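You operate a simulated robot arm through the tools that you are given. There is no shell and no other tool. Be economical: measure what you need, move in short steps, check, and stop when the job is done.

You run a simulated robot arm. Do the job below in one go: nothing can be reset, and whatever is moved stays where it is left.

## Task
Put the steel cup on the f gauge rest. Take the bearing box on the top of the store bench and put it away on the second shelf from the top of the store bench. Put one of the card cases from the top of the store bench on the pass mat. Press the call button to switch it on. Put the length gauge on the rollers. Fetch the purple tag and stand it on top of the short pad. Take the tall pin and put it on top of the orange pad. Take the orange strainer and put it on top of the orange filter. The order is free. Set down upright: steel cup, bearing box, card case, purple tag.

The check looks at the end state, three seconds after you hand in, the way a careful person would. Anything else that was tipped, shoved, dropped, spilled or broken makes it a failure.

## Robot
A 7-joint arm with a three-finger gripper on a trunk, on a base that drives. Base frame: it is fixed to the floor where the robot stands at the start and does not move with it; the origin is under the middle of the robot, x ahead of it, y to its left, z up. Units: m, degrees, N and s.
Its first joint turns from -166.0 to 166.0 degrees. Places, roughly: F gauge rest (12x15 cm) [-3.46, -1.74, 1.02]; bearing box [-10, -6.25, 1]; call button [-7, -2.2, 0.8]; card case [-10, -4, 1]; length gauge [-1.75, -0.25, 1]; orange filter (6x6x10 cm) [-5.8, -10, 0.9]; orange pad [-5.25, -10.5, 1]; orange strainer (5x5x11 cm) [-5.8, -10.2, 0.9]; pass mat (24x32 cm) [-7.94, -5.7, 0.9]; purple tag [-1.75, 0.75, 1]; rollers [-4.4, 1.6, 0.8]; second shelf of the store bench (22x346 cm) [-9.66, -5.68, 0.48]; short pad [-1.5, 0.5, 1]; steel cup (8x8x9 cm) [0.5, 0, 1]; tall pin (4x4x11 cm) [-5.8, -10.1, 1]. Payload 2.69 kg.
Tool frame: the origin (TCP) lies between the finger pads and is the grasp point; the fingertips stand 0.029 m ahead of it; z points along the fingers, y is the line along which they close. The gripper opens to 0.12 m. The gripper's body begins 0.078 m behind the TCP.
Orientation is told as [roll, pitch, yaw] about the base's x, y, z axes, in that order, counted from this pose: with the fingers straight down and closing along the base's y, the tool's x points along the base's -x, its y along +y and its z along -z.

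## Interface
- The arm moves only by the tool drive_tool. Its argument "series" is text: rows parted by semicolons, each of 7 numbers parted by spaces: the shift along the tool's x, y, z in cm, then the turn, a rotation vector about the tool's x, y, z in degrees, then the opening in per cent of the stroke, from 0 (shut) to 100 (fully open). In form: dx dy dz ax ay az claw; .... A call has 1 to 8 rows; each row shifts and turns the commanded pose from where the row before left it, along the tool's axes as they then stand. Rows are played at 5 a second. More than 0.05 m and 8.6 degrees between two rows, or a gripper value outside its range, and nothing of the call is played. A pose out of reach is approached as far as the arm can. The call stops where the force on the tool passes 40 N (or 10 N more than at its start, if that is more) or the arm is blocked; 0.2 s more then pass. The fingers move at their own pace and stop on an object; they squeeze with about 24 N. The grip force told is the motor's: it shows also when the fingers shut on nothing. Time passes only in rows, and 0.2 s behind the last, so rows that do not move let the fingers close. The reply holds the time, the measured pose of the TCP, the force on the tool along the base axes, the opening and the grip force, in the units named above and with some noise, with the torque about the TCP (base axes, N m) and any sound that the robot's microphone picked up, and new pictures: "views" is both (left out), scene, wrist or none.
- Cameras (640 x 400 px; columns grow to the right, rows downward): "scene" is now at [0.3028, 0.1361, 1.3681]; the picture's right is [-0.71, -0.70, 0.00], its down [-0.34, 0.34, -0.88] and it looks along [0.62, -0.63, -0.48] (base axes); focal length 236 px, centre (320, 200). "wrist" rides on the gripper at [0.063, 0, -0.104] in the tool frame; the picture's right is [0.00, 1.00, 0.00], its down [-0.83, 0.00, -0.56] and it looks along [-0.56, 0.00, 0.83] (tool axes); focal length 275 px, centre (320, 200). There is no depth. A picture from a camera that has moved, and an enlarged one, comes with that camera's place and axes in the base frame and with its lens. The place of the scene camera against the robot may be out by one fixed shift of up to 0.018 m in any direction.
- move_column(by): slides the trunk up (or, below 0, down) by that many m; the arm and the scene camera ride with it, the base frame stays. It gives what a move gives, with no picture.
- steer(legs): drives the robot by 1 to 6 legs, each [ahead, left, turn to the left] in m, m and degrees, along the robot's own axes; the way and the turn of a leg run together, so that a leg with both is an arc; at most 1.5 m and 180 degrees a leg. The arm and the cameras ride along, it lands a little off, and it stops where it bumps. It gives what a move gives, and a new picture of the scene camera.
- pan_tilt(pan, tilt): turns the head with the scene camera to pan (to the left, within 143 degrees either way) and tilt (down, from -29 to 69), counted from straight ahead of the robot. It gives what a move gives, and a new picture of the scene camera.
- inspect(camera, box): a new picture of the part [left, top, right, bottom] of that camera's present view, enlarged. No time passes.
- job_done(): hands the job in; it is judged then, once.

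Go step by step. Nothing tells you exact positions but the pictures and the camera data: compare them with the known pose of the tool, close in by small moves and look again before you grip or let go. The budget is 217 turns and 260 pictures, counting those below and the enlarged ones. Unless the task says otherwise, let go and move clear before handing in, and close with one line.

The tools are called after "Request:" as name(argument=value, ...) on one line, values as JSON. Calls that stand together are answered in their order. drive_tool: Moves the arm, as the interface text tells. Its arguments: {"type":"object","properties":{"series":{"type":"string"},"views":{"type":"string","enum":["both","scene","wrist","none"]}},"required":["series"]} The other tools are called the same way: move_column (by) slides the trunk up or down; steer (legs) drives the base; pan_tilt (pan, tilt) turns the head that bears the scene camera; inspect (camera, box) takes an enlarged picture of a part of a camera's view; job_done () hands the job in.

At the start:

```text
time: 0.0
tcp_pos: [0.4934, -0.0837, 1.2537]
tcp_rot: [0.1, -0.1, -0.1]
ft_force: [0.3, 0.6, -0.4]
moment: [-0.02, 0.01, -0.02]
opening: 0.1202
grip_force: 0.0
trunk travel left (down, up): [-0.35, 0.236]
robot x, y, heading: [0.0016, 0.0038, 0.0]
head pan, tilt: [-46.2, 28.8]
```

scene: 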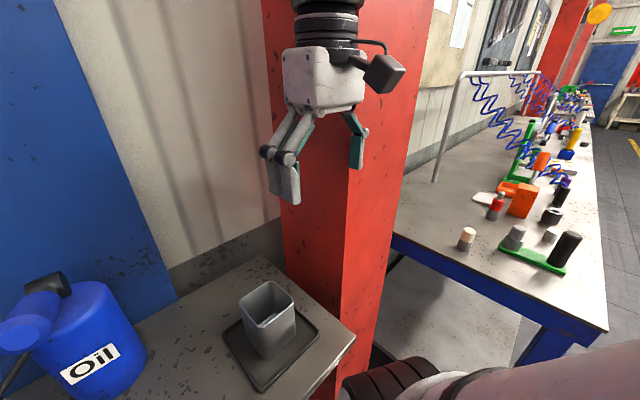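
wrist: 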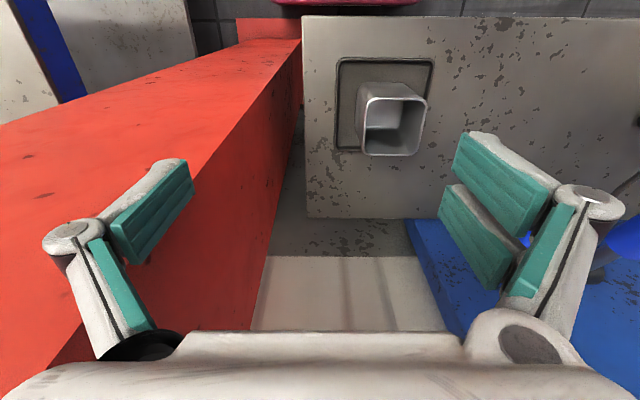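

I see the steel cup upright on a dark tray ahead; triangulating gives its rim centre near [0.546, 0.011, 1.02], with its sides about square to the base axes. I move over it, stay high, and look again.

Request:
drive_tool(series="-1 4.8 0 0 0 0 100; -4 4.7 0 0 0 0 100; 0 0 4 0 0 0 100; 0 0 4 0 0 0 100; 0 0 0 0 0 0 100")

```text
refused: row 2 steps farther than a row can; nothing moved
```

Request:
drive_tool(series="-1 4 0 0 0 0 100; -2 4 0 0 0 0 100; -2.2 1.5 2 0 0 0 100; 0 0 4 0 0 0 100; 0 0 3 0 0 0 100; 0 0 0 0 0 0 100")

```text
time: 1.4
tcp_pos: [0.5454, 0.0074, 1.1628]
tcp_rot: [0.0, -0.1, 0.0]
ft_force: [-0.2, -0.3, -0.4]
moment: [0.0, -0.02, 0.03]
opening: 0.1202
grip_force: 0.1
trunk travel left (down, up): [-0.35, 0.236]
robot x, y, heading: [0.0011, -0.0001, 0.1]
head pan, tilt: [-46.2, 28.8]
camera scene: at [0.3019, 0.1354, 1.3678], right [-0.72, -0.69, 0.0], down [-0.33, 0.35, -0.88], along [0.61, -0.63, -0.48], focal length 236 px, centre (320, 200)
camera wrist: at [0.4819, 0.0079, 1.2666], right [0.0, 1.0, 0.0], down [0.83, 0.0, 0.56], along [0.56, 0.0, -0.83], focal length 275 px, centre (320, 200)
```

scene: 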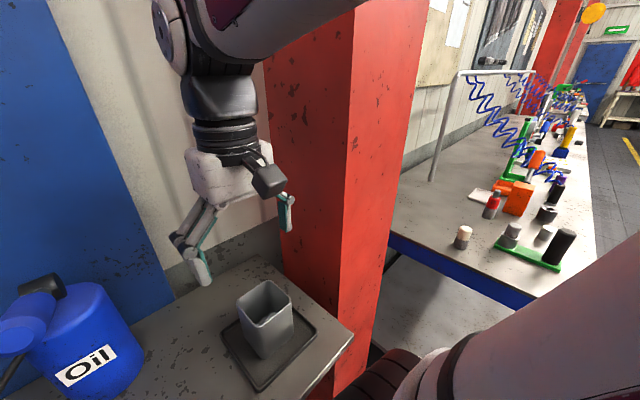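
wrist: 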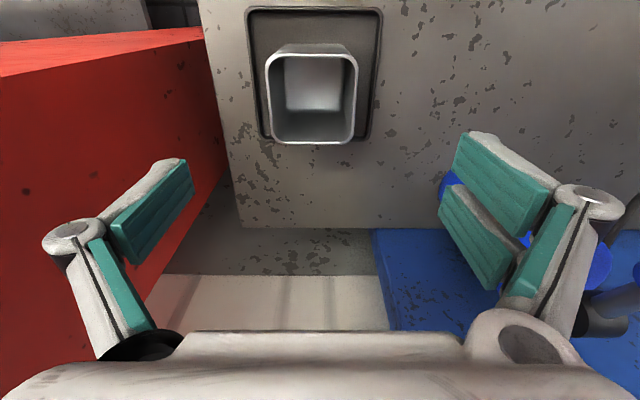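

The cup rim is now nearly centred under the tool, around [0.544, 0.003, 1.01]. I descend part of the way and check.

Request:
drive_tool(series="0 -0.4 4 0 0 0 100; 0 0 4 0 0 0 100; 0 0 4 0 0 0 100; 0 0 2 0 0 0 100; 0 0 0 0 0 0 100")

```text
time: 2.6
tcp_pos: [0.5451, 0.0073, 1.0226]
tcp_rot: [0.0, -0.1, 0.0]
ft_force: [-0.8, -0.5, 0.1]
moment: [-0.01, 0.02, 0.01]
opening: 0.12
grip_force: 0.1
trunk travel left (down, up): [-0.35, 0.236]
robot x, y, heading: [0.0044, 0.0015, 0.0]
head pan, tilt: [-46.2, 28.8]
camera scene: at [0.3019, 0.1354, 1.3678], right [-0.72, -0.69, 0.0], down [-0.33, 0.35, -0.88], along [0.61, -0.63, -0.48], focal length 236 px, centre (320, 200)
camera wrist: at [0.4813, 0.0067, 1.1274], right [0.0, 1.0, 0.0], down [0.83, 0.0, 0.56], along [0.56, 0.0, -0.83], focal length 275 px, centre (320, 200)
```

scene: 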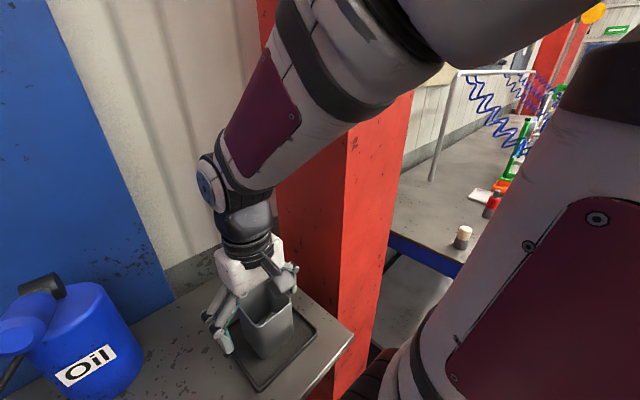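
wrist: 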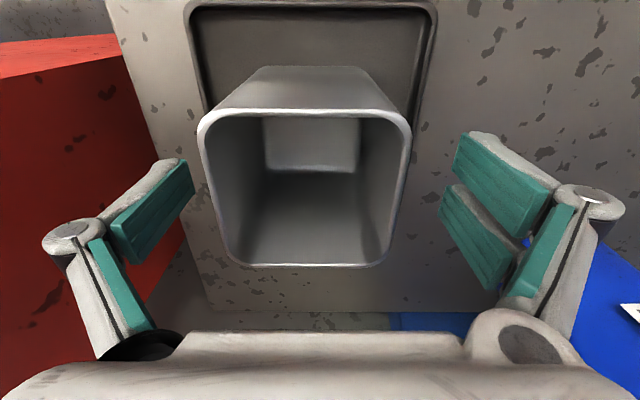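

The rim measures about 8 cm across, centre [0.551, 0.002], top z 1.025. I correct, go down to about z 0.985 and close.

Request:
drive_tool(series="-0.6 -0.4 0 0 0 0 100; 0 0 2 0 0 0 100; 0 0 1.8 0 0 0 100; 0 0 0 0 0 0 0; 0 0 0 0 0 0 0; 0 0 0 0 0 0 0", views="wrist")

Request:
pan_tilt(pan=-120, tilt=15)

```text
time: 4.0
tcp_pos: [0.5509, 0.0039, 0.9855]
tcp_rot: [0.0, 0.0, -0.1]
ft_force: [1.4, 0.8, 9.5]
moment: [-0.37, 0.05, 0.02]
opening: 0.0802
grip_force: 23.7
trunk travel left (down, up): [-0.35, 0.236]
robot x, y, heading: [-0.0015, -0.0019, 0.3]
head pan, tilt: [-46.2, 28.8]
camera wrist: at [0.4873, 0.0028, 1.0903], right [0.0, 1.0, 0.0], down [0.83, 0.0, 0.56], along [0.56, 0.0, -0.83], focal length 275 px, centre (320, 200)
```

wrist: 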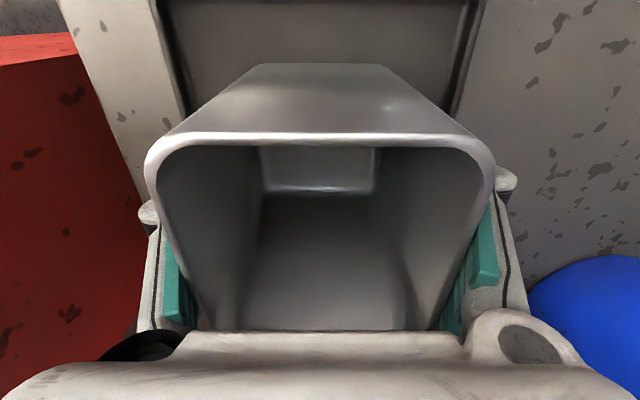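

```text
time: 5.5
tcp_pos: [0.5505, 0.0032, 0.9864]
tcp_rot: [0.0, -0.1, 0.0]
ft_force: [2.8, 1.0, 21.6]
moment: [-0.26, 0.16, -0.02]
opening: 0.0798
grip_force: 23.9
trunk travel left (down, up): [-0.35, 0.236]
robot x, y, heading: [0.0024, 0.0039, -0.3]
head pan, tilt: [-120.0, 15.0]
camera scene: at [0.192, 0.1201, 1.3902], right [-0.87, 0.5, 0.0], down [0.13, 0.22, -0.97], along [-0.48, -0.84, -0.26], focal length 236 px, centre (320, 200)
```

scene: 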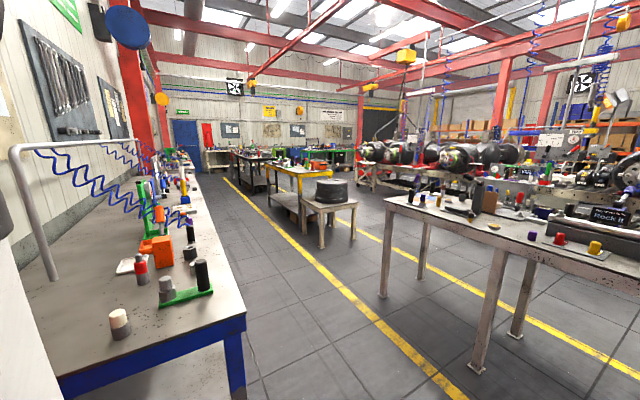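

The cup is gripped (opening 0.080). I lift it straight up, and will then back off along -x away from the pillar.

Request:
drive_tool(series="0 0 -1 0 0 0 0; 0 0 -3 0 0 0 0; 0 0 -4 0 0 0 0; 0 0 -4 0 0 0 0; 0 0 -4 0 0 0 0; 0 0 0 0 0 0 0", views="wrist")

Request:
pan_tilt(pan=143, tilt=10)

```text
time: 6.9
tcp_pos: [0.5498, 0.0033, 1.1479]
tcp_rot: [0.0, 0.0, 0.0]
ft_force: [0.7, 0.8, -0.7]
moment: [-0.02, -0.02, 0.03]
opening: 0.0781
grip_force: 23.6
trunk travel left (down, up): [-0.35, 0.236]
robot x, y, heading: [-0.0024, 0.001, 0.1]
head pan, tilt: [-120.0, 15.0]
camera wrist: at [0.487, 0.0021, 1.2519], right [0.0, 1.0, 0.0], down [0.83, 0.0, 0.56], along [0.56, 0.0, -0.83], focal length 275 px, centre (320, 200)
```

wrist: 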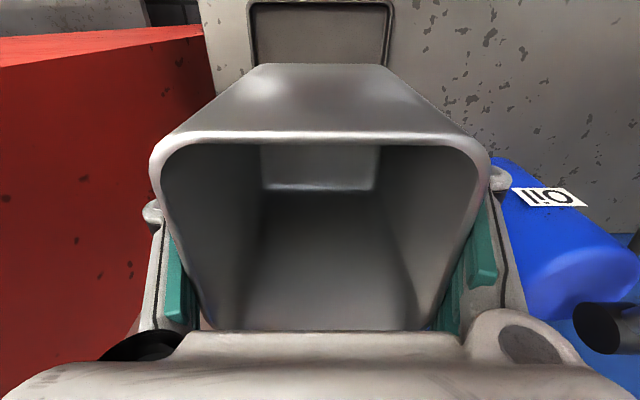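

```text
time: 10.5
tcp_pos: [0.5507, 0.0023, 1.1473]
tcp_rot: [0.0, -0.1, 0.0]
ft_force: [1.1, -0.3, -0.9]
moment: [-0.06, -0.02, 0.01]
opening: 0.075
grip_force: 24.4
trunk travel left (down, up): [-0.35, 0.236]
robot x, y, heading: [-0.0025, 0.0019, 0.1]
head pan, tilt: [143.0, 10.0]
camera scene: at [0.1649, 0.257, 1.3982], right [0.6, 0.8, 0.0], down [0.14, -0.1, -0.98], along [-0.79, 0.59, -0.17], focal length 236 px, centre (320, 200)
```

scene: 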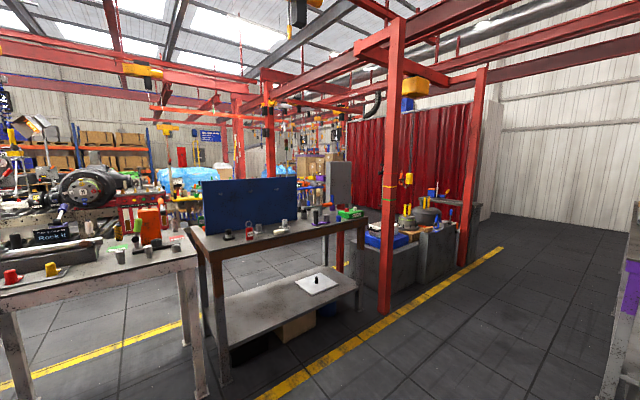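

The opening reading has crept from 0.080 to 0.075, so I check whether the cup is slipping.

Request:
drive_tool(series="0 0 0 0 0 0 0", views="wrist")

```text
time: 10.9
tcp_pos: [0.5502, 0.0032, 1.1473]
tcp_rot: [0.1, 0.1, 0.0]
ft_force: [0.0, 0.2, -1.9]
moment: [0.0, 0.02, 0.01]
opening: 0.0751
grip_force: 23.8
trunk travel left (down, up): [-0.35, 0.236]
robot x, y, heading: [-0.0001, -0.0014, 0.1]
head pan, tilt: [143.0, 10.0]
camera wrist: at [0.487, 0.0022, 1.2515], right [0.0, 1.0, 0.0], down [0.83, 0.0, 0.56], along [0.56, 0.0, -0.83], focal length 275 px, centre (320, 200)
```

wrist: 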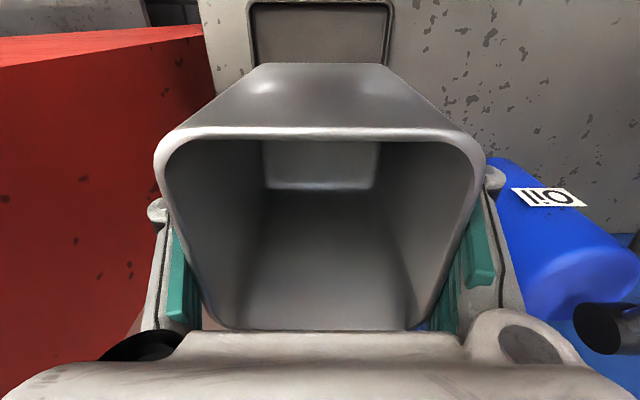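

The rim looks slightly narrower than before, so I look from the head camera and let some time pass to see whether it goes on.

Request:
pan_tilt(pan=-25, tilt=25)

Request:
inspect(camera="scene", box=[200, 100, 400, 300])

```text
time: 13.5
tcp_pos: [0.5509, 0.0039, 1.1473]
tcp_rot: [0.0, -0.1, 0.0]
ft_force: [-0.3, -0.1, -1.6]
moment: [0.03, -0.04, -0.04]
opening: 0.0739
grip_force: 24.5
trunk travel left (down, up): [-0.35, 0.236]
robot x, y, heading: [-0.0009, -0.0005, 0.2]
head pan, tilt: [-25.0, 25.0]
camera scene: at [0.3226, 0.1621, 1.3738], right [-0.42, -0.91, 0.0], down [-0.38, 0.18, -0.91], along [0.82, -0.38, -0.42], focal length 236 px, centre (320, 200)
```

scene: 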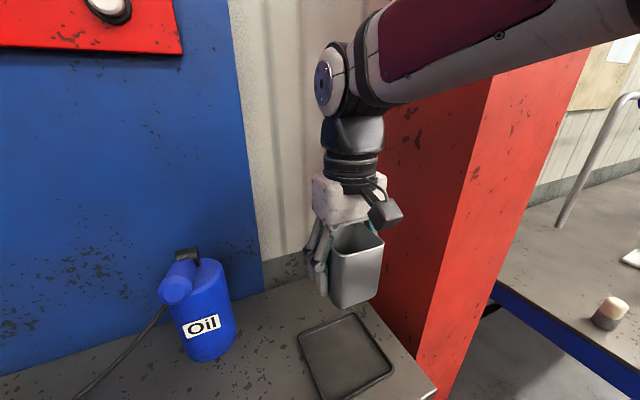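

```text
2.00 times, centred on (300, 200) of scene
camera zoom: at [0.3226, 0.1621, 1.3738], right [-0.42, -0.91, 0.0], down [-0.38, 0.18, -0.91], along [0.82, -0.38, -0.42], focal length 473 px, centre (360, 200)
```

zoom: 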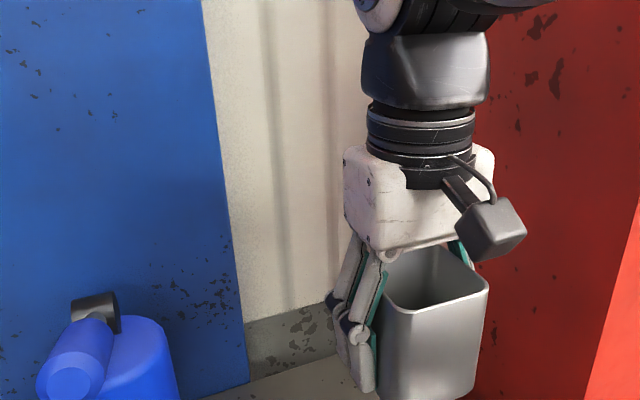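

Request:
drive_tool(series="0 0 0 0 0 0 0; 0 0 0 0 0 0 0; 0 0 0 0 0 0 0; 0 0 0 0 0 0 0; 0 0 0 0 0 0 0; 0 0 0 0 0 0 0; 0 0 0 0 0 0 0; 0 0 0 0 0 0 0", views="wrist")

```text
time: 15.3
tcp_pos: [0.5498, 0.0021, 1.1479]
tcp_rot: [-0.1, 0.0, 0.0]
ft_force: [-0.7, 0.4, -1.0]
moment: [0.0, 0.03, 0.02]
opening: 0.0732
grip_force: 23.7
trunk travel left (down, up): [-0.35, 0.236]
robot x, y, heading: [0.0017, -0.0003, 0.1]
head pan, tilt: [-25.0, 25.0]
camera wrist: at [0.487, 0.0022, 1.2515], right [0.0, 1.0, 0.0], down [0.83, 0.0, 0.56], along [0.56, 0.0, -0.83], focal length 275 px, centre (320, 200)
```

wrist: 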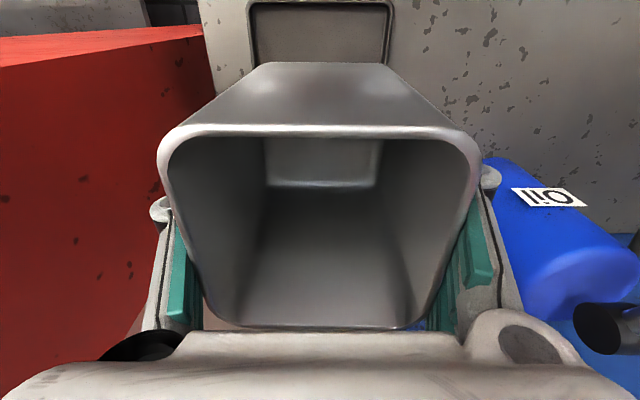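

The rim image keeps shrinking and the opening keeps falling (0.080→0.073), so the cup either slips or gives under the squeeze. I set it back on its tray to release and examine it before the long drive.

Request:
drive_tool(series="0 0 4 0 0 0 0; 0 0 4 0 0 0 0; 0 0 4 0 0 0 0; 0 0 3.2 0 0 0 0; 0 0 0 0 0 0 0", views="wrist")

Request:
inspect(camera="scene", box=[260, 200, 420, 400])

```text
time: 16.5
tcp_pos: [0.5497, 0.005, 0.9946]
tcp_rot: [0.0, 0.0, -0.1]
ft_force: [-0.8, 0.2, -1.4]
moment: [0.0, -0.03, -0.04]
opening: 0.0728
grip_force: 23.8
trunk travel left (down, up): [-0.35, 0.236]
robot x, y, heading: [0.0021, 0.0028, 0.1]
head pan, tilt: [-25.0, 25.0]
camera wrist: at [0.4857, 0.0029, 1.0984], right [0.0, 1.0, 0.0], down [0.83, 0.0, 0.56], along [0.56, 0.0, -0.83], focal length 275 px, centre (320, 200)
```

wrist: 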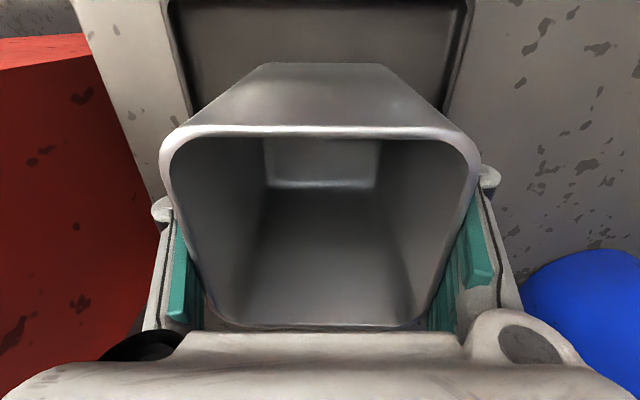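

```text
2.00 times, centred on (340, 300) of scene
camera zoom: at [0.3225, 0.1621, 1.3739], right [-0.42, -0.91, 0.0], down [-0.38, 0.18, -0.91], along [0.82, -0.38, -0.42], focal length 473 px, centre (280, 0)
```

zoom: 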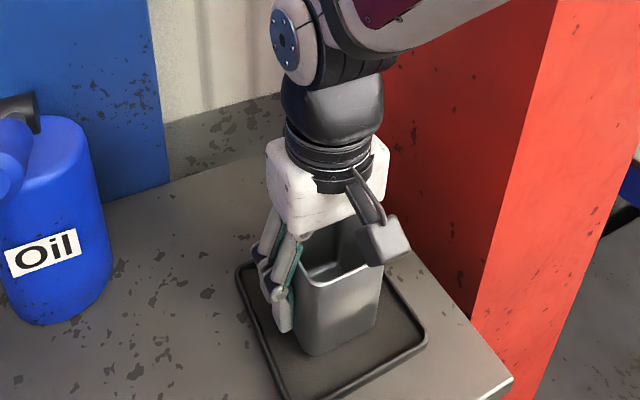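

The cup is just above its tray. I lower it gently to contact, then release.

Request:
drive_tool(series="0 0 0.2 0 0 0 0; 0 0 0.2 0 0 0 0; 0 0 0.1 0 0 0 0; 0 0 0 0 0 0 0", views="none")

```text
time: 17.3
tcp_pos: [0.5512, 0.0034, 0.9914]
tcp_rot: [0.0, -0.3, 0.0]
ft_force: [-6.6, 0.4, 21.6]
moment: [-0.72, 0.43, -0.24]
opening: 0.0727
grip_force: 24.2
trunk travel left (down, up): [-0.35, 0.236]
robot x, y, heading: [0.0012, 0.0038, -0.0]
head pan, tilt: [-25.0, 25.0]
stopped in row 4: the force on the tool passed its limit at 41 N (the readings are from after the stop); the commanded pose is now the measured one
```

Request:
drive_tool(series="0 0 0 0 0 0 75; 0 0 0 0 0 0 100; 0 0 -4 0 0 0 100; 0 0 -4 0 0 0 100; 0 0 -4 0 0 0 100; 0 0 0 0 0 0 100", views="wrist")

Request:
inspect(camera="scene", box=[280, 260, 400, 380])

```text
time: 18.7
tcp_pos: [0.5512, 0.0044, 1.1108]
tcp_rot: [0.0, -0.2, 0.0]
ft_force: [0.8, -0.3, -0.2]
moment: [-0.03, 0.01, 0.04]
opening: 0.1198
grip_force: 0.0
trunk travel left (down, up): [-0.35, 0.236]
robot x, y, heading: [-0.0005, -0.0003, 0.1]
head pan, tilt: [-25.0, 25.0]
camera wrist: at [0.4874, 0.0036, 1.2153], right [-0.01, 1.0, 0.0], down [0.83, 0.0, 0.56], along [0.56, 0.0, -0.83], focal length 275 px, centre (320, 200)
```

wrist: 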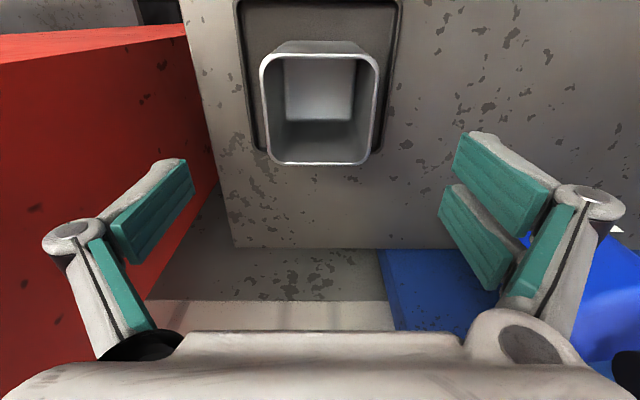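

```text
3.33 times, centred on (340, 320) of scene
camera zoom: at [0.3225, 0.1621, 1.3738], right [-0.42, -0.91, 0.0], down [-0.38, 0.18, -0.91], along [0.82, -0.38, -0.42], focal length 788 px, centre (253, -200)
```

zoom: 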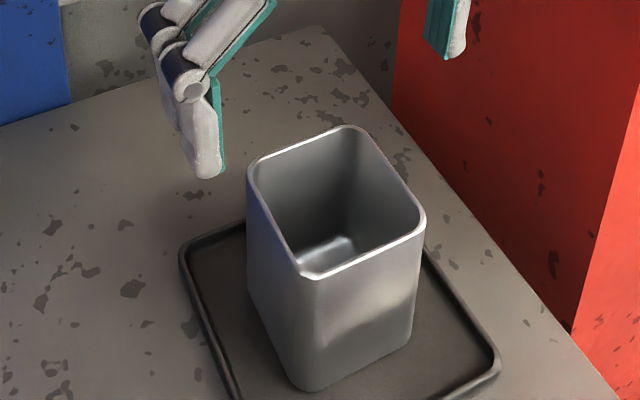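

The cup is unharmed. The sloped upper finger pads were pushing its rim down, so I regrip higher, with the rim only ~1.7 cm above the TCP.

Request:
drive_tool(series="0 0 4 0 0 0 100; 0 0 4 0 0 0 100; 0 0 2.3 0 0 0 100; 0 0 0 0 0 0 0; 0 0 0 0 0 0 0; 0 0 0 0 0 0 0; 0 0 0 0 0 0 0", views="wrist")

Request:
drive_tool(series="0 0 -1 0 0 0 0; 0 0 -4 0 0 0 0; 0 0 -4 0 0 0 0; 0 0 -4 0 0 0 0; 0 0 0 0 0 0 0; 0 0 0 0 0 0 0; 0 0 0 0 0 0 0; 0 0 0 0 0 0 0", views="wrist")

```text
time: 20.3
tcp_pos: [0.5517, 0.0034, 1.008]
tcp_rot: [-0.1, -0.1, 0.0]
ft_force: [-0.2, 0.7, -0.3]
moment: [-0.02, -0.04, 0.01]
opening: 0.0694
grip_force: 24.2
trunk travel left (down, up): [-0.35, 0.236]
robot x, y, heading: [0.0016, -0.0018, -0.3]
head pan, tilt: [-25.0, 25.0]
camera wrist: at [0.4868, 0.0027, 1.112], right [-0.01, 1.0, 0.0], down [0.83, 0.0, 0.56], along [0.56, 0.0, -0.83], focal length 275 px, centre (320, 200)
```

wrist: 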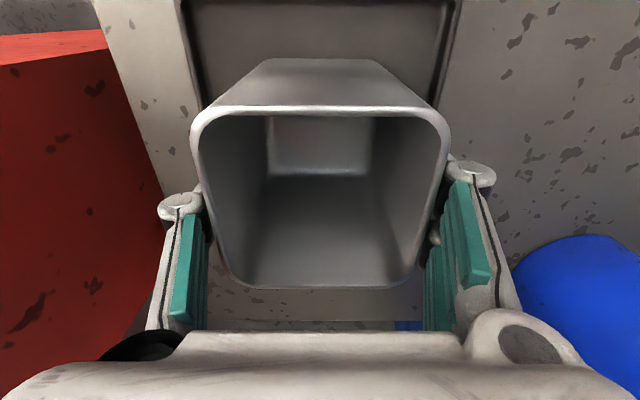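

```text
time: 22.1
tcp_pos: [0.5513, 0.0049, 1.1368]
tcp_rot: [-0.1, -0.1, 0.0]
ft_force: [0.2, -1.0, -0.8]
moment: [-0.02, -0.02, 0.04]
opening: 0.0696
grip_force: 24.7
trunk travel left (down, up): [-0.35, 0.236]
robot x, y, heading: [0.0004, -0.0002, -0.2]
head pan, tilt: [-25.0, 25.0]
camera wrist: at [0.4877, 0.0038, 1.2409], right [-0.01, 1.0, 0.0], down [0.83, 0.0, 0.56], along [0.56, 0.0, -0.83], focal length 275 px, centre (320, 200)
```

wrist: 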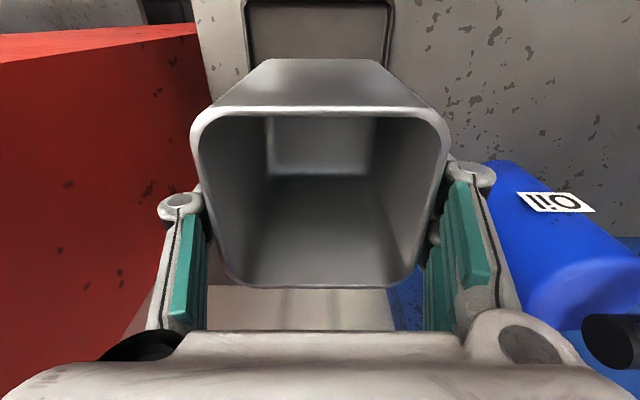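

The cup is now held steadily (opening 0.0695, no creep). I back off into the aisle (x≈-0.5), turn right to face -y and look around.

Request:
steer(legs=[[-0.5, 0, 0], [0, 0, -90]])

Request:
pan_tilt(pan=75, tilt=12)

Request:
pan_tilt(pan=-60, tilt=12)

```text
time: 28.8
tcp_pos: [-0.474, -0.5475, 1.1376]
tcp_rot: [0.1, -0.2, -88.0]
ft_force: [-0.2, 0.3, -1.8]
moment: [-0.03, -0.01, 0.03]
opening: 0.0699
grip_force: 23.9
trunk travel left (down, up): [-0.35, 0.236]
robot x, y, heading: [-0.4971, 0.0005, -87.9]
head pan, tilt: [-25.0, 25.0]
camera scene: at [-0.3286, -0.2967, 1.3738], right [-0.92, 0.39, 0.0], down [0.17, 0.39, -0.91], along [-0.35, -0.83, -0.42], focal length 236 px, centre (320, 200)
```

scene: 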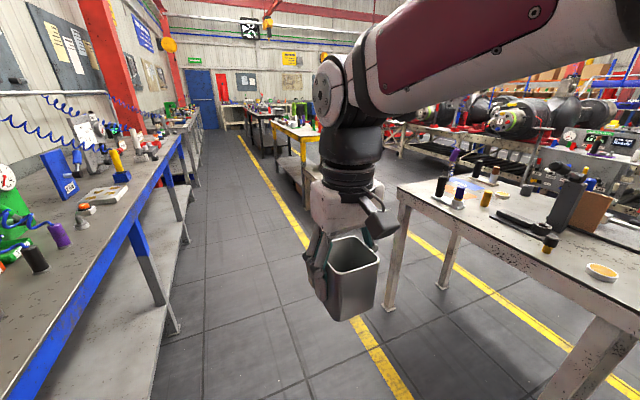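

```text
time: 30.5
tcp_pos: [-0.4739, -0.5468, 1.1379]
tcp_rot: [0.0, -0.3, -87.9]
ft_force: [-0.3, 0.1, -1.7]
moment: [-0.02, -0.01, 0.0]
opening: 0.0695
grip_force: 23.7
trunk travel left (down, up): [-0.35, 0.236]
robot x, y, heading: [-0.4964, 0.0026, -88.1]
head pan, tilt: [75.0, 12.0]
camera scene: at [-0.2017, -0.2331, 1.3949], right [-0.23, -0.97, 0.0], down [-0.2, 0.05, -0.98], along [0.95, -0.22, -0.21], focal length 236 px, centre (320, 200)
```

scene: 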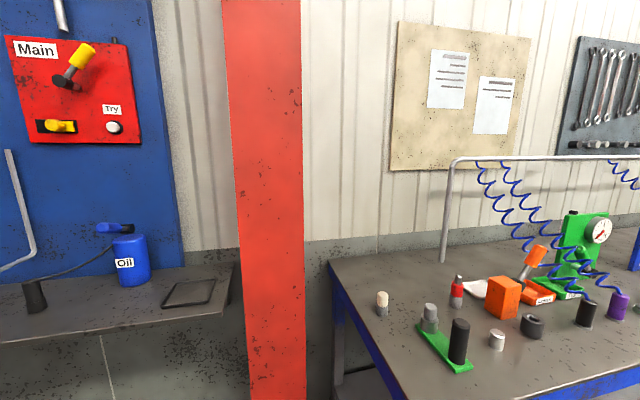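

```text
time: 32.7
tcp_pos: [-0.4731, -0.5478, 1.1378]
tcp_rot: [-0.1, -0.2, -87.9]
ft_force: [0.1, 1.0, -1.2]
moment: [0.0, 0.04, -0.02]
opening: 0.0699
grip_force: 23.9
trunk travel left (down, up): [-0.35, 0.236]
robot x, y, heading: [-0.494, 0.0014, -88.2]
head pan, tilt: [-60.0, 12.0]
camera scene: at [-0.3716, -0.2613, 1.395], right [-0.53, 0.85, 0.0], down [0.18, 0.11, -0.98], along [-0.83, -0.52, -0.21], focal length 236 px, centre (320, 200)
```

scene: 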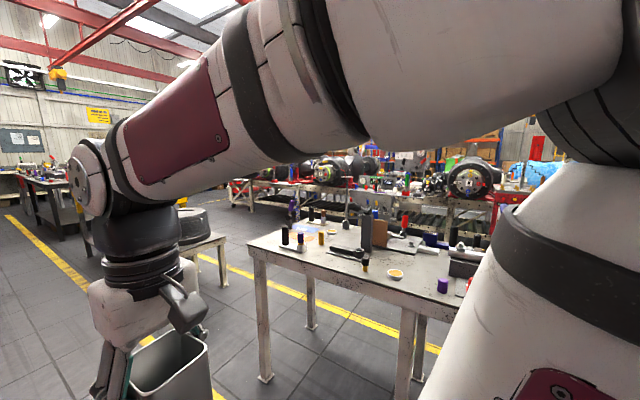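

The engine bench (x≈-3.5) holds the F gauge rest; a gap near y≈-1.72, between the table end and the drum stool, leads to it. I drive there and look.

Request:
steer(legs=[[1.2, 0, -2], [0.5, 0, 0], [0, 0, -90], [0.9, 0, 0]])

Request:
pan_tilt(pan=-22, tilt=12)

```text
time: 49.5
tcp_pos: [-1.9334, -1.6285, 1.1386]
tcp_rot: [0.0, -0.2, 177.2]
ft_force: [-0.2, 0.7, -0.6]
moment: [-0.01, 0.0, 0.0]
opening: 0.0698
grip_force: 24.1
trunk travel left (down, up): [-0.35, 0.236]
robot x, y, heading: [-1.384, -1.6504, 177.3]
head pan, tilt: [-60.0, 12.0]
camera scene: at [-1.6601, -1.7342, 1.395], right [0.89, 0.46, 0.0], down [0.1, -0.18, -0.98], along [-0.45, 0.87, -0.21], focal length 236 px, centre (320, 200)
```

scene: 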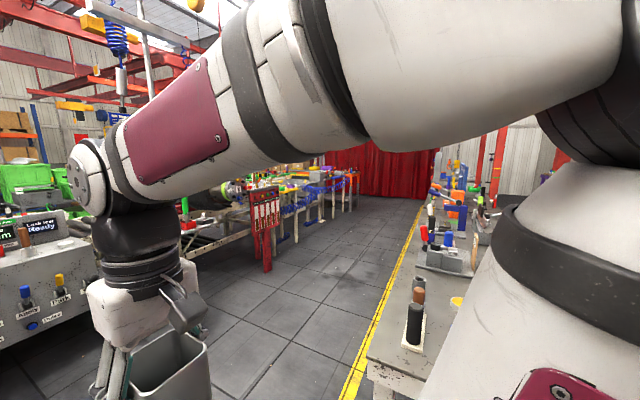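

```text
time: 50.6
tcp_pos: [-1.9318, -1.6275, 1.1376]
tcp_rot: [0.0, -0.2, 177.4]
ft_force: [1.1, -0.5, -0.5]
moment: [-0.01, 0.01, 0.0]
opening: 0.0696
grip_force: 24.2
trunk travel left (down, up): [-0.35, 0.236]
robot x, y, heading: [-1.3813, -1.6493, 177.2]
head pan, tilt: [-22.0, 12.0]
camera scene: at [-1.702, -1.778, 1.395], right [0.42, 0.91, 0.0], down [0.19, -0.09, -0.98], along [-0.89, 0.41, -0.21], focal length 236 px, centre (320, 200)
```

scene: 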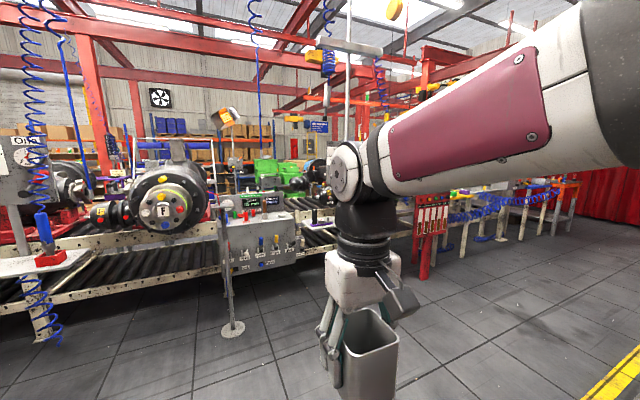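

Request:
pan_tilt(pan=20, tilt=12)

Request:
inspect(camera="scene", box=[300, 100, 560, 300])

```text
time: 51.7
tcp_pos: [-1.9328, -1.6279, 1.1379]
tcp_rot: [0.0, -0.2, 177.3]
ft_force: [-0.1, -0.3, -2.1]
moment: [0.02, -0.02, -0.01]
opening: 0.0697
grip_force: 23.8
trunk travel left (down, up): [-0.35, 0.236]
robot x, y, heading: [-1.381, -1.6481, 177.3]
head pan, tilt: [20.0, 12.0]
camera scene: at [-1.7063, -1.8447, 1.3949], right [-0.3, 0.95, 0.0], down [0.2, 0.06, -0.98], along [-0.93, -0.29, -0.21], focal length 236 px, centre (320, 200)
```

scene: 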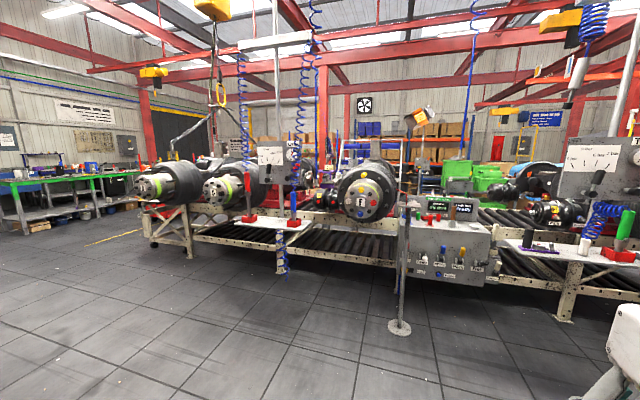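

```text
2.00 times, centred on (430, 200) of scene
camera zoom: at [-1.7063, -1.8447, 1.3949], right [-0.3, 0.95, 0.0], down [0.2, 0.06, -0.98], along [-0.93, -0.29, -0.21], focal length 473 px, centre (100, 200)
```

zoom: 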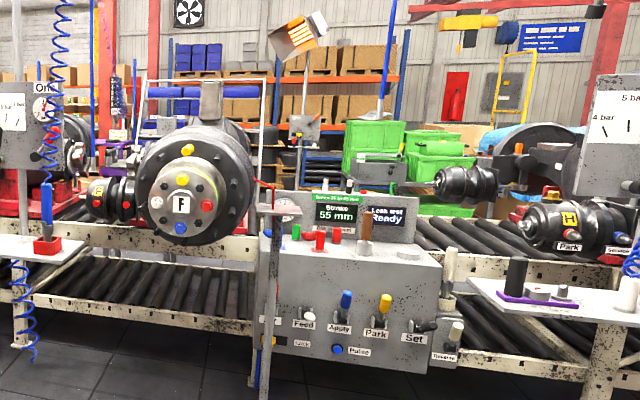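

The F gauge rest is the plate on the slim floor stand near (-3.45, -1.73). I drive 1.15 m toward it and look down at it.

Request:
steer(legs=[[1.15, 0.03, 2.5]])

Request:
pan_tilt(pan=-5, tilt=35)

```text
time: 57.4
tcp_pos: [-3.0633, -1.6483, 1.1363]
tcp_rot: [0.0, -0.2, 179.6]
ft_force: [0.0, -0.8, -1.5]
moment: [0.01, 0.0, 0.0]
opening: 0.0695
grip_force: 24.1
trunk travel left (down, up): [-0.35, 0.236]
robot x, y, heading: [-2.5129, -1.6469, 179.5]
head pan, tilt: [20.0, 12.0]
camera scene: at [-2.828, -1.8566, 1.395], right [-0.33, 0.94, 0.0], down [0.2, 0.07, -0.98], along [-0.92, -0.33, -0.21], focal length 236 px, centre (320, 200)
```

scene: 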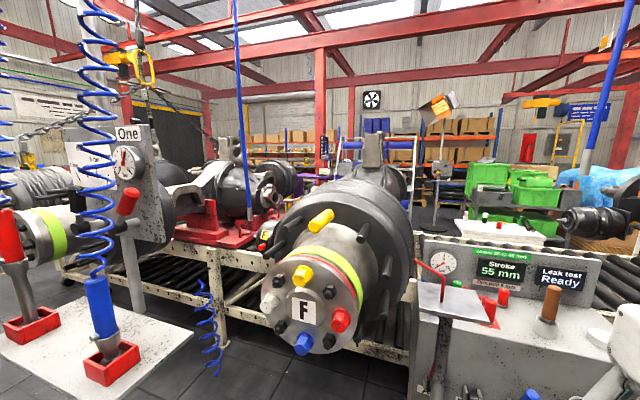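

```text
time: 58.3
tcp_pos: [-3.0627, -1.6485, 1.1376]
tcp_rot: [0.1, -0.3, 179.6]
ft_force: [0.3, 0.2, -1.8]
moment: [0.01, 0.0, 0.0]
opening: 0.0698
grip_force: 23.7
trunk travel left (down, up): [-0.35, 0.236]
robot x, y, heading: [-2.5145, -1.6498, 179.5]
head pan, tilt: [-5.0, 35.0]
camera scene: at [-2.8278, -1.8172, 1.3581], right [0.09, 1.0, 0.0], down [0.57, -0.05, -0.82], along [-0.82, 0.08, -0.57], focal length 236 px, centre (320, 200)
```

scene: 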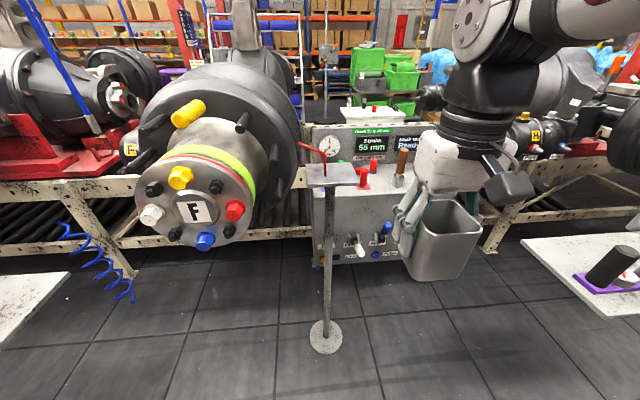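

Request:
inspect(camera="scene", box=[280, 120, 400, 210])

```text
4.44 times, centred on (340, 165) of scene
camera zoom: at [-2.8278, -1.8172, 1.3581], right [0.09, 1.0, 0.0], down [0.57, -0.05, -0.82], along [-0.82, 0.08, -0.57], focal length 1051 px, centre (231, 356)
```

zoom: 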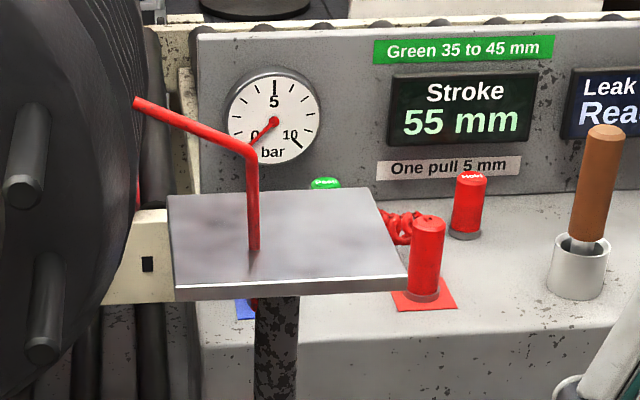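

The plate spans about x -3.52…-3.39, y -1.80…-1.65 with a fixed red rod near its middle (-3.434, -1.743), so the cup must go on the right (+y) half. I move closer, turn the gripper so the fingers close along x (clear of the rod), and look.

Request:
steer(legs=[[0.15, 0, 0]])

Request:
drive_tool(series="0 0 -1 0 0 -8.4 0; 0 0 -1 0 0 -8.4 0; 0 0 -1 0 0 -8.4 0; 0 0 0 0 0 -8.4 0; 0 0 0 0 0 -8.4 0; 0 0 0 0 0 -8.4 0; 0 0 0 0 0 -8.4 0; 0 0 0 0 0 -8.4 0", views="none")

Request:
drive_tool(series="0 0 0 0 0 -8.4 0; 0 0 0 0 0 -8.4 0; 0 0 0 0 0 -6 0; 0 0 0 0 0 0 0")

```text
time: 59.7
tcp_pos: [-3.2128, -1.6483, 1.1374]
tcp_rot: [0.0, -0.2, 179.7]
ft_force: [0.8, -0.1, -1.2]
moment: [0.04, 0.03, 0.02]
opening: 0.0695
grip_force: 24.1
trunk travel left (down, up): [-0.35, 0.236]
robot x, y, heading: [-2.6604, -1.649, 179.6]
head pan, tilt: [-5.0, 35.0]
camera scene: at [-2.9768, -1.8166, 1.3581], right [0.09, 1.0, 0.0], down [0.57, -0.05, -0.82], along [-0.82, 0.08, -0.57], focal length 236 px, centre (320, 200)
```

scene: 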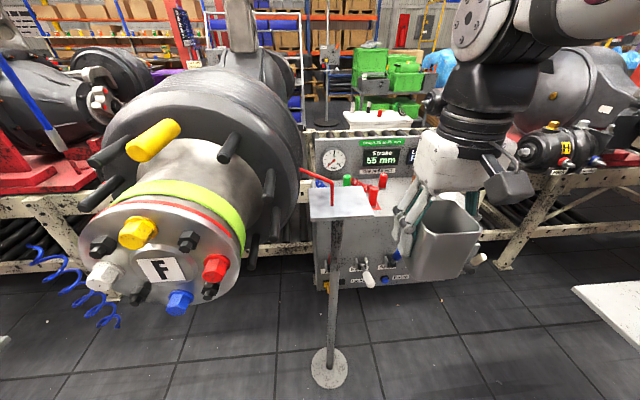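

```text
time: 61.5
tcp_pos: [-3.2127, -1.6478, 1.168]
tcp_rot: [-0.2, -0.1, -113.0]
ft_force: [0.0, 0.8, -1.6]
moment: [0.01, 0.0, -0.01]
opening: 0.0697
grip_force: 24.0
trunk travel left (down, up): [-0.35, 0.236]
robot x, y, heading: [-2.6614, -1.65, 179.4]
head pan, tilt: [-5.0, 35.0]
```

```text
time: 62.5
tcp_pos: [-3.2122, -1.6486, 1.1668]
tcp_rot: [-0.3, 0.1, -90.2]
ft_force: [0.5, -0.4, -1.4]
moment: [-0.01, 0.02, 0.0]
opening: 0.0698
grip_force: 23.8
trunk travel left (down, up): [-0.35, 0.236]
robot x, y, heading: [-2.6613, -1.6476, 179.7]
head pan, tilt: [-5.0, 35.0]
camera scene: at [-2.9768, -1.8166, 1.3581], right [0.09, 1.0, 0.0], down [0.57, -0.05, -0.82], along [-0.82, 0.08, -0.57], focal length 236 px, centre (320, 200)
camera wrist: at [-3.2123, -1.5853, 1.2715], right [1.0, 0.0, 0.0], down [0.0, -0.83, 0.56], along [0.0, -0.56, -0.83], focal length 275 px, centre (320, 200)
```

scene: 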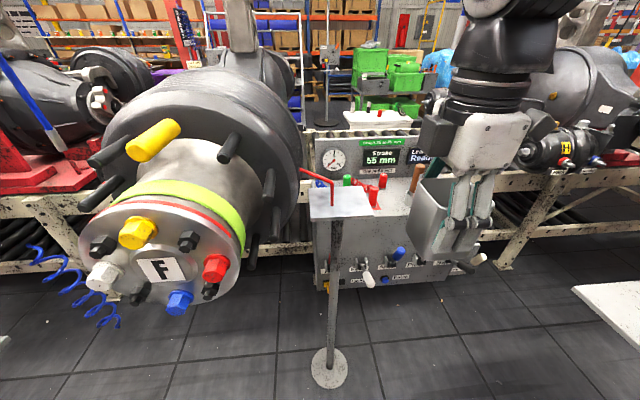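
wrist: 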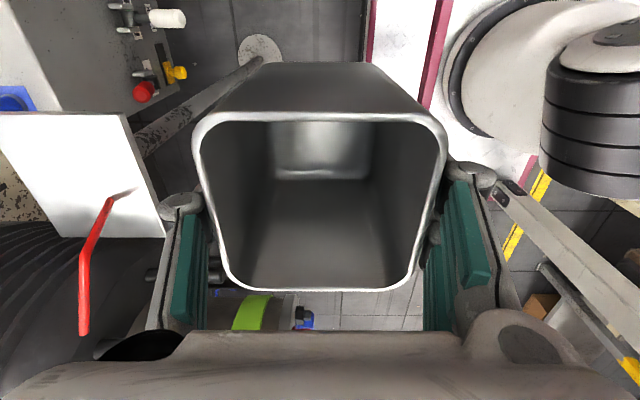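

From the wrist camera the plate's front edge is x≈-3.395, y -1.81…-1.66, with the rod at y≈-1.752 leaning away. I aim the cup for (-3.457, -1.702), moving in x first.

Request:
drive_tool(series="0 0 -3 0 0 0 0; 0 -4.9 0 0 0 0 0; 0 -4.9 0 0 0 0 0; 0 -4.9 0 0 0 0 0; 0 -4.9 0 0 0 0 0; 0 -4.9 0 0 0 0 0; -2.5 0 0 0 0 0 0; 0 0 0 0 0 0 0")

```text
time: 64.3
tcp_pos: [-3.4592, -1.6717, 1.1983]
tcp_rot: [-0.2, 0.1, -90.3]
ft_force: [0.1, -0.8, -0.8]
moment: [-0.01, 0.01, 0.0]
opening: 0.0696
grip_force: 24.3
trunk travel left (down, up): [-0.35, 0.236]
robot x, y, heading: [-2.6655, -1.6469, 179.6]
head pan, tilt: [-5.0, 35.0]
camera scene: at [-2.9769, -1.8166, 1.3581], right [0.09, 1.0, 0.0], down [0.57, -0.05, -0.82], along [-0.82, 0.08, -0.57], focal length 236 px, centre (320, 200)
camera wrist: at [-3.4582, -1.609, 1.3017], right [1.0, 0.0, 0.0], down [0.0, -0.83, 0.56], along [0.0, -0.56, -0.83], focal length 275 px, centre (320, 200)
```

scene: 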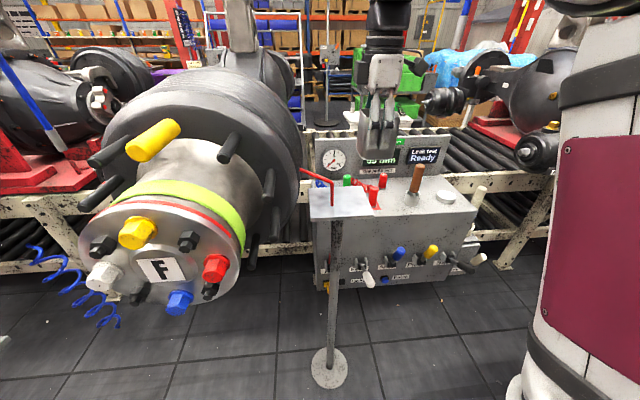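
wrist: 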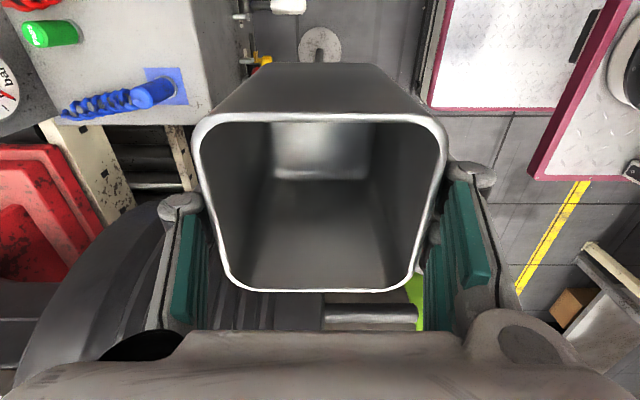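

Request:
inspect(camera="scene", box=[280, 60, 460, 230])

```text
2.35 times, centred on (370, 145) of scene
camera zoom: at [-2.9769, -1.8166, 1.3581], right [0.09, 1.0, 0.0], down [0.57, -0.05, -0.82], along [-0.82, 0.08, -0.57], focal length 556 px, centre (202, 329)
```

zoom: 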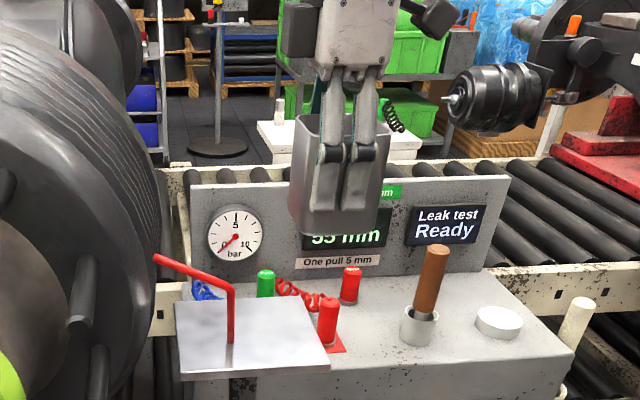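

The scene camera is biased about 1–2 cm in y, so I trust the wrist estimate. I shift to y -1.702 and lower partway.

Request:
drive_tool(series="-3 0 0 0 0 0 0; 0 0 3 0 0 0 0; 0 0 3 0 0 0 0; 0 0 1 0 0 0 0; 0 0 0 0 0 0 0", views="wrist")

Request:
inspect(camera="scene", box=[280, 60, 460, 230])

```text
time: 65.5
tcp_pos: [-3.4571, -1.6999, 1.1283]
tcp_rot: [-0.2, -0.1, -90.4]
ft_force: [-0.2, 0.5, -1.0]
moment: [-0.01, 0.03, 0.01]
opening: 0.0694
grip_force: 24.3
trunk travel left (down, up): [-0.35, 0.236]
robot x, y, heading: [-2.6586, -1.6475, 179.5]
head pan, tilt: [-5.0, 35.0]
camera wrist: at [-3.4577, -1.6375, 1.2323], right [1.0, 0.0, 0.0], down [0.0, -0.83, 0.56], along [0.0, -0.56, -0.83], focal length 275 px, centre (320, 200)
```

wrist: 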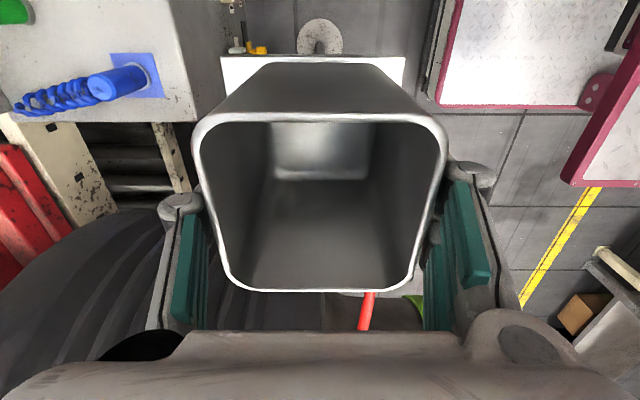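

```text
2.35 times, centred on (370, 145) of scene
camera zoom: at [-2.9768, -1.8167, 1.3581], right [0.09, 1.0, 0.0], down [0.57, -0.05, -0.82], along [-0.82, 0.08, -0.57], focal length 556 px, centre (202, 329)
```

zoom: 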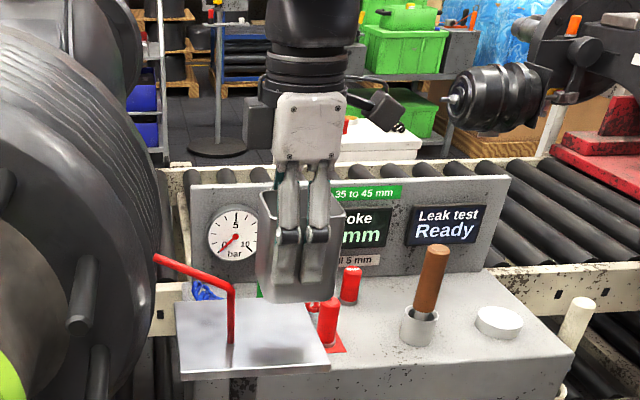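

The cup's +y base edge would be flush with the plate edge, so I shift 7 mm further toward the rod (about 2 cm clearance there), then lower.

Request:
drive_tool(series="-0.7 -0.4 0 0 0 0 0; 0 0 1.5 0 0 0 0; 0 0 0.8 0 0 0 0; 0 0 0 0 0 0 0", views="wrist")

Request:
inspect(camera="scene", box=[300, 110, 420, 230])

```text
time: 66.5
tcp_pos: [-3.4633, -1.7074, 1.1039]
tcp_rot: [-0.2, 0.0, -90.3]
ft_force: [0.4, -0.7, 0.0]
moment: [0.0, 0.01, -0.01]
opening: 0.0695
grip_force: 23.5
trunk travel left (down, up): [-0.35, 0.236]
robot x, y, heading: [-2.6607, -1.6502, 179.7]
head pan, tilt: [-5.0, 35.0]
camera wrist: at [-3.4628, -1.6449, 1.2086], right [1.0, 0.0, 0.0], down [0.0, -0.83, 0.56], along [0.0, -0.56, -0.83], focal length 275 px, centre (320, 200)
```

wrist: 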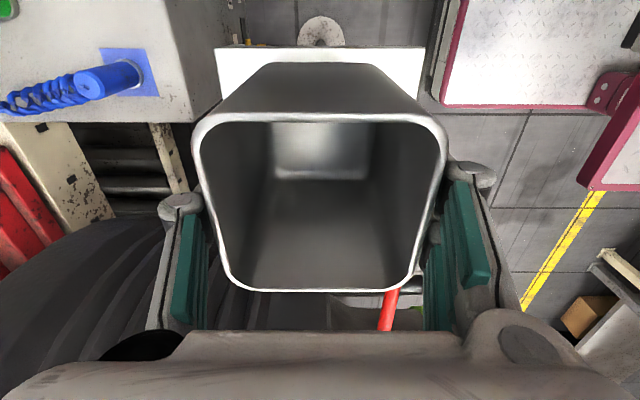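

```text
3.33 times, centred on (360, 170) of scene
camera zoom: at [-2.9768, -1.8166, 1.3581], right [0.09, 1.0, 0.0], down [0.57, -0.05, -0.82], along [-0.82, 0.08, -0.57], focal length 788 px, centre (187, 300)
```

zoom: 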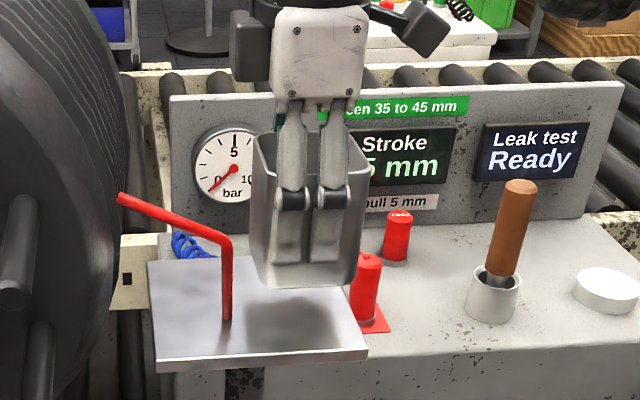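

Good alignment; I nudge 4 mm more inward and lower to contact.

Request:
drive_tool(series="-0.4 0 0 0 0 0 0; 0 0 0.3 0 0 0 0; 0 0 0.2 0 0 0 0; 0 0 0.1 0 0 0 0; 0 0 0 0 0 0 0", views="none")

```text
time: 67.7
tcp_pos: [-3.4622, -1.7143, 1.0994]
tcp_rot: [-0.3, 0.1, -90.2]
ft_force: [0.1, -0.1, -1.6]
moment: [-0.02, 0.0, 0.01]
opening: 0.0695
grip_force: 24.1
trunk travel left (down, up): [-0.35, 0.236]
robot x, y, heading: [-2.6577, -1.6449, 179.8]
head pan, tilt: [-5.0, 35.0]
```

Request:
drive_tool(series="0 0 0.2 0 0 0 0; 0 0 0.2 0 0 0 0; 0 0 0.1 0 0 0 0; 0 0 0 0 0 0 0", views="none")

Request:
inspect(camera="scene", box=[300, 110, 420, 230])

```text
time: 68.7
tcp_pos: [-3.4621, -1.7131, 1.0947]
tcp_rot: [-0.2, 0.0, -90.3]
ft_force: [0.1, 0.2, -2.3]
moment: [-0.01, -0.02, -0.03]
opening: 0.0695
grip_force: 24.1
trunk travel left (down, up): [-0.35, 0.236]
robot x, y, heading: [-2.663, -1.6468, 179.7]
head pan, tilt: [-5.0, 35.0]
```

```text
3.33 times, centred on (360, 170) of scene
camera zoom: at [-2.9769, -1.8166, 1.3581], right [0.09, 1.0, 0.0], down [0.57, -0.05, -0.82], along [-0.82, 0.08, -0.57], focal length 788 px, centre (187, 300)
```

zoom: 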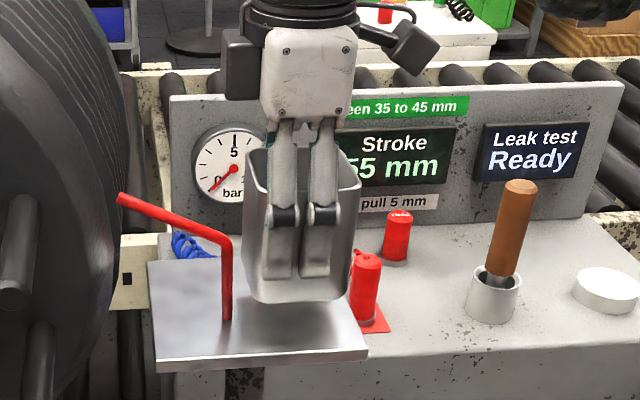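

Request:
drive_tool(series="0.2 0 0.2 0 0 0 0; 0 0 0.2 0 0 0 0; 0 0 0.2 0 0 0 0; 0 0 0 0 0 0 0", views="none")

```text
time: 69.7
tcp_pos: [-3.4624, -1.7118, 1.0888]
tcp_rot: [-0.2, 0.0, -90.4]
ft_force: [-0.3, -0.5, -1.3]
moment: [0.01, 0.03, -0.02]
opening: 0.0698
grip_force: 23.8
trunk travel left (down, up): [-0.35, 0.236]
robot x, y, heading: [-2.6655, -1.6481, 179.2]
head pan, tilt: [-5.0, 35.0]
```

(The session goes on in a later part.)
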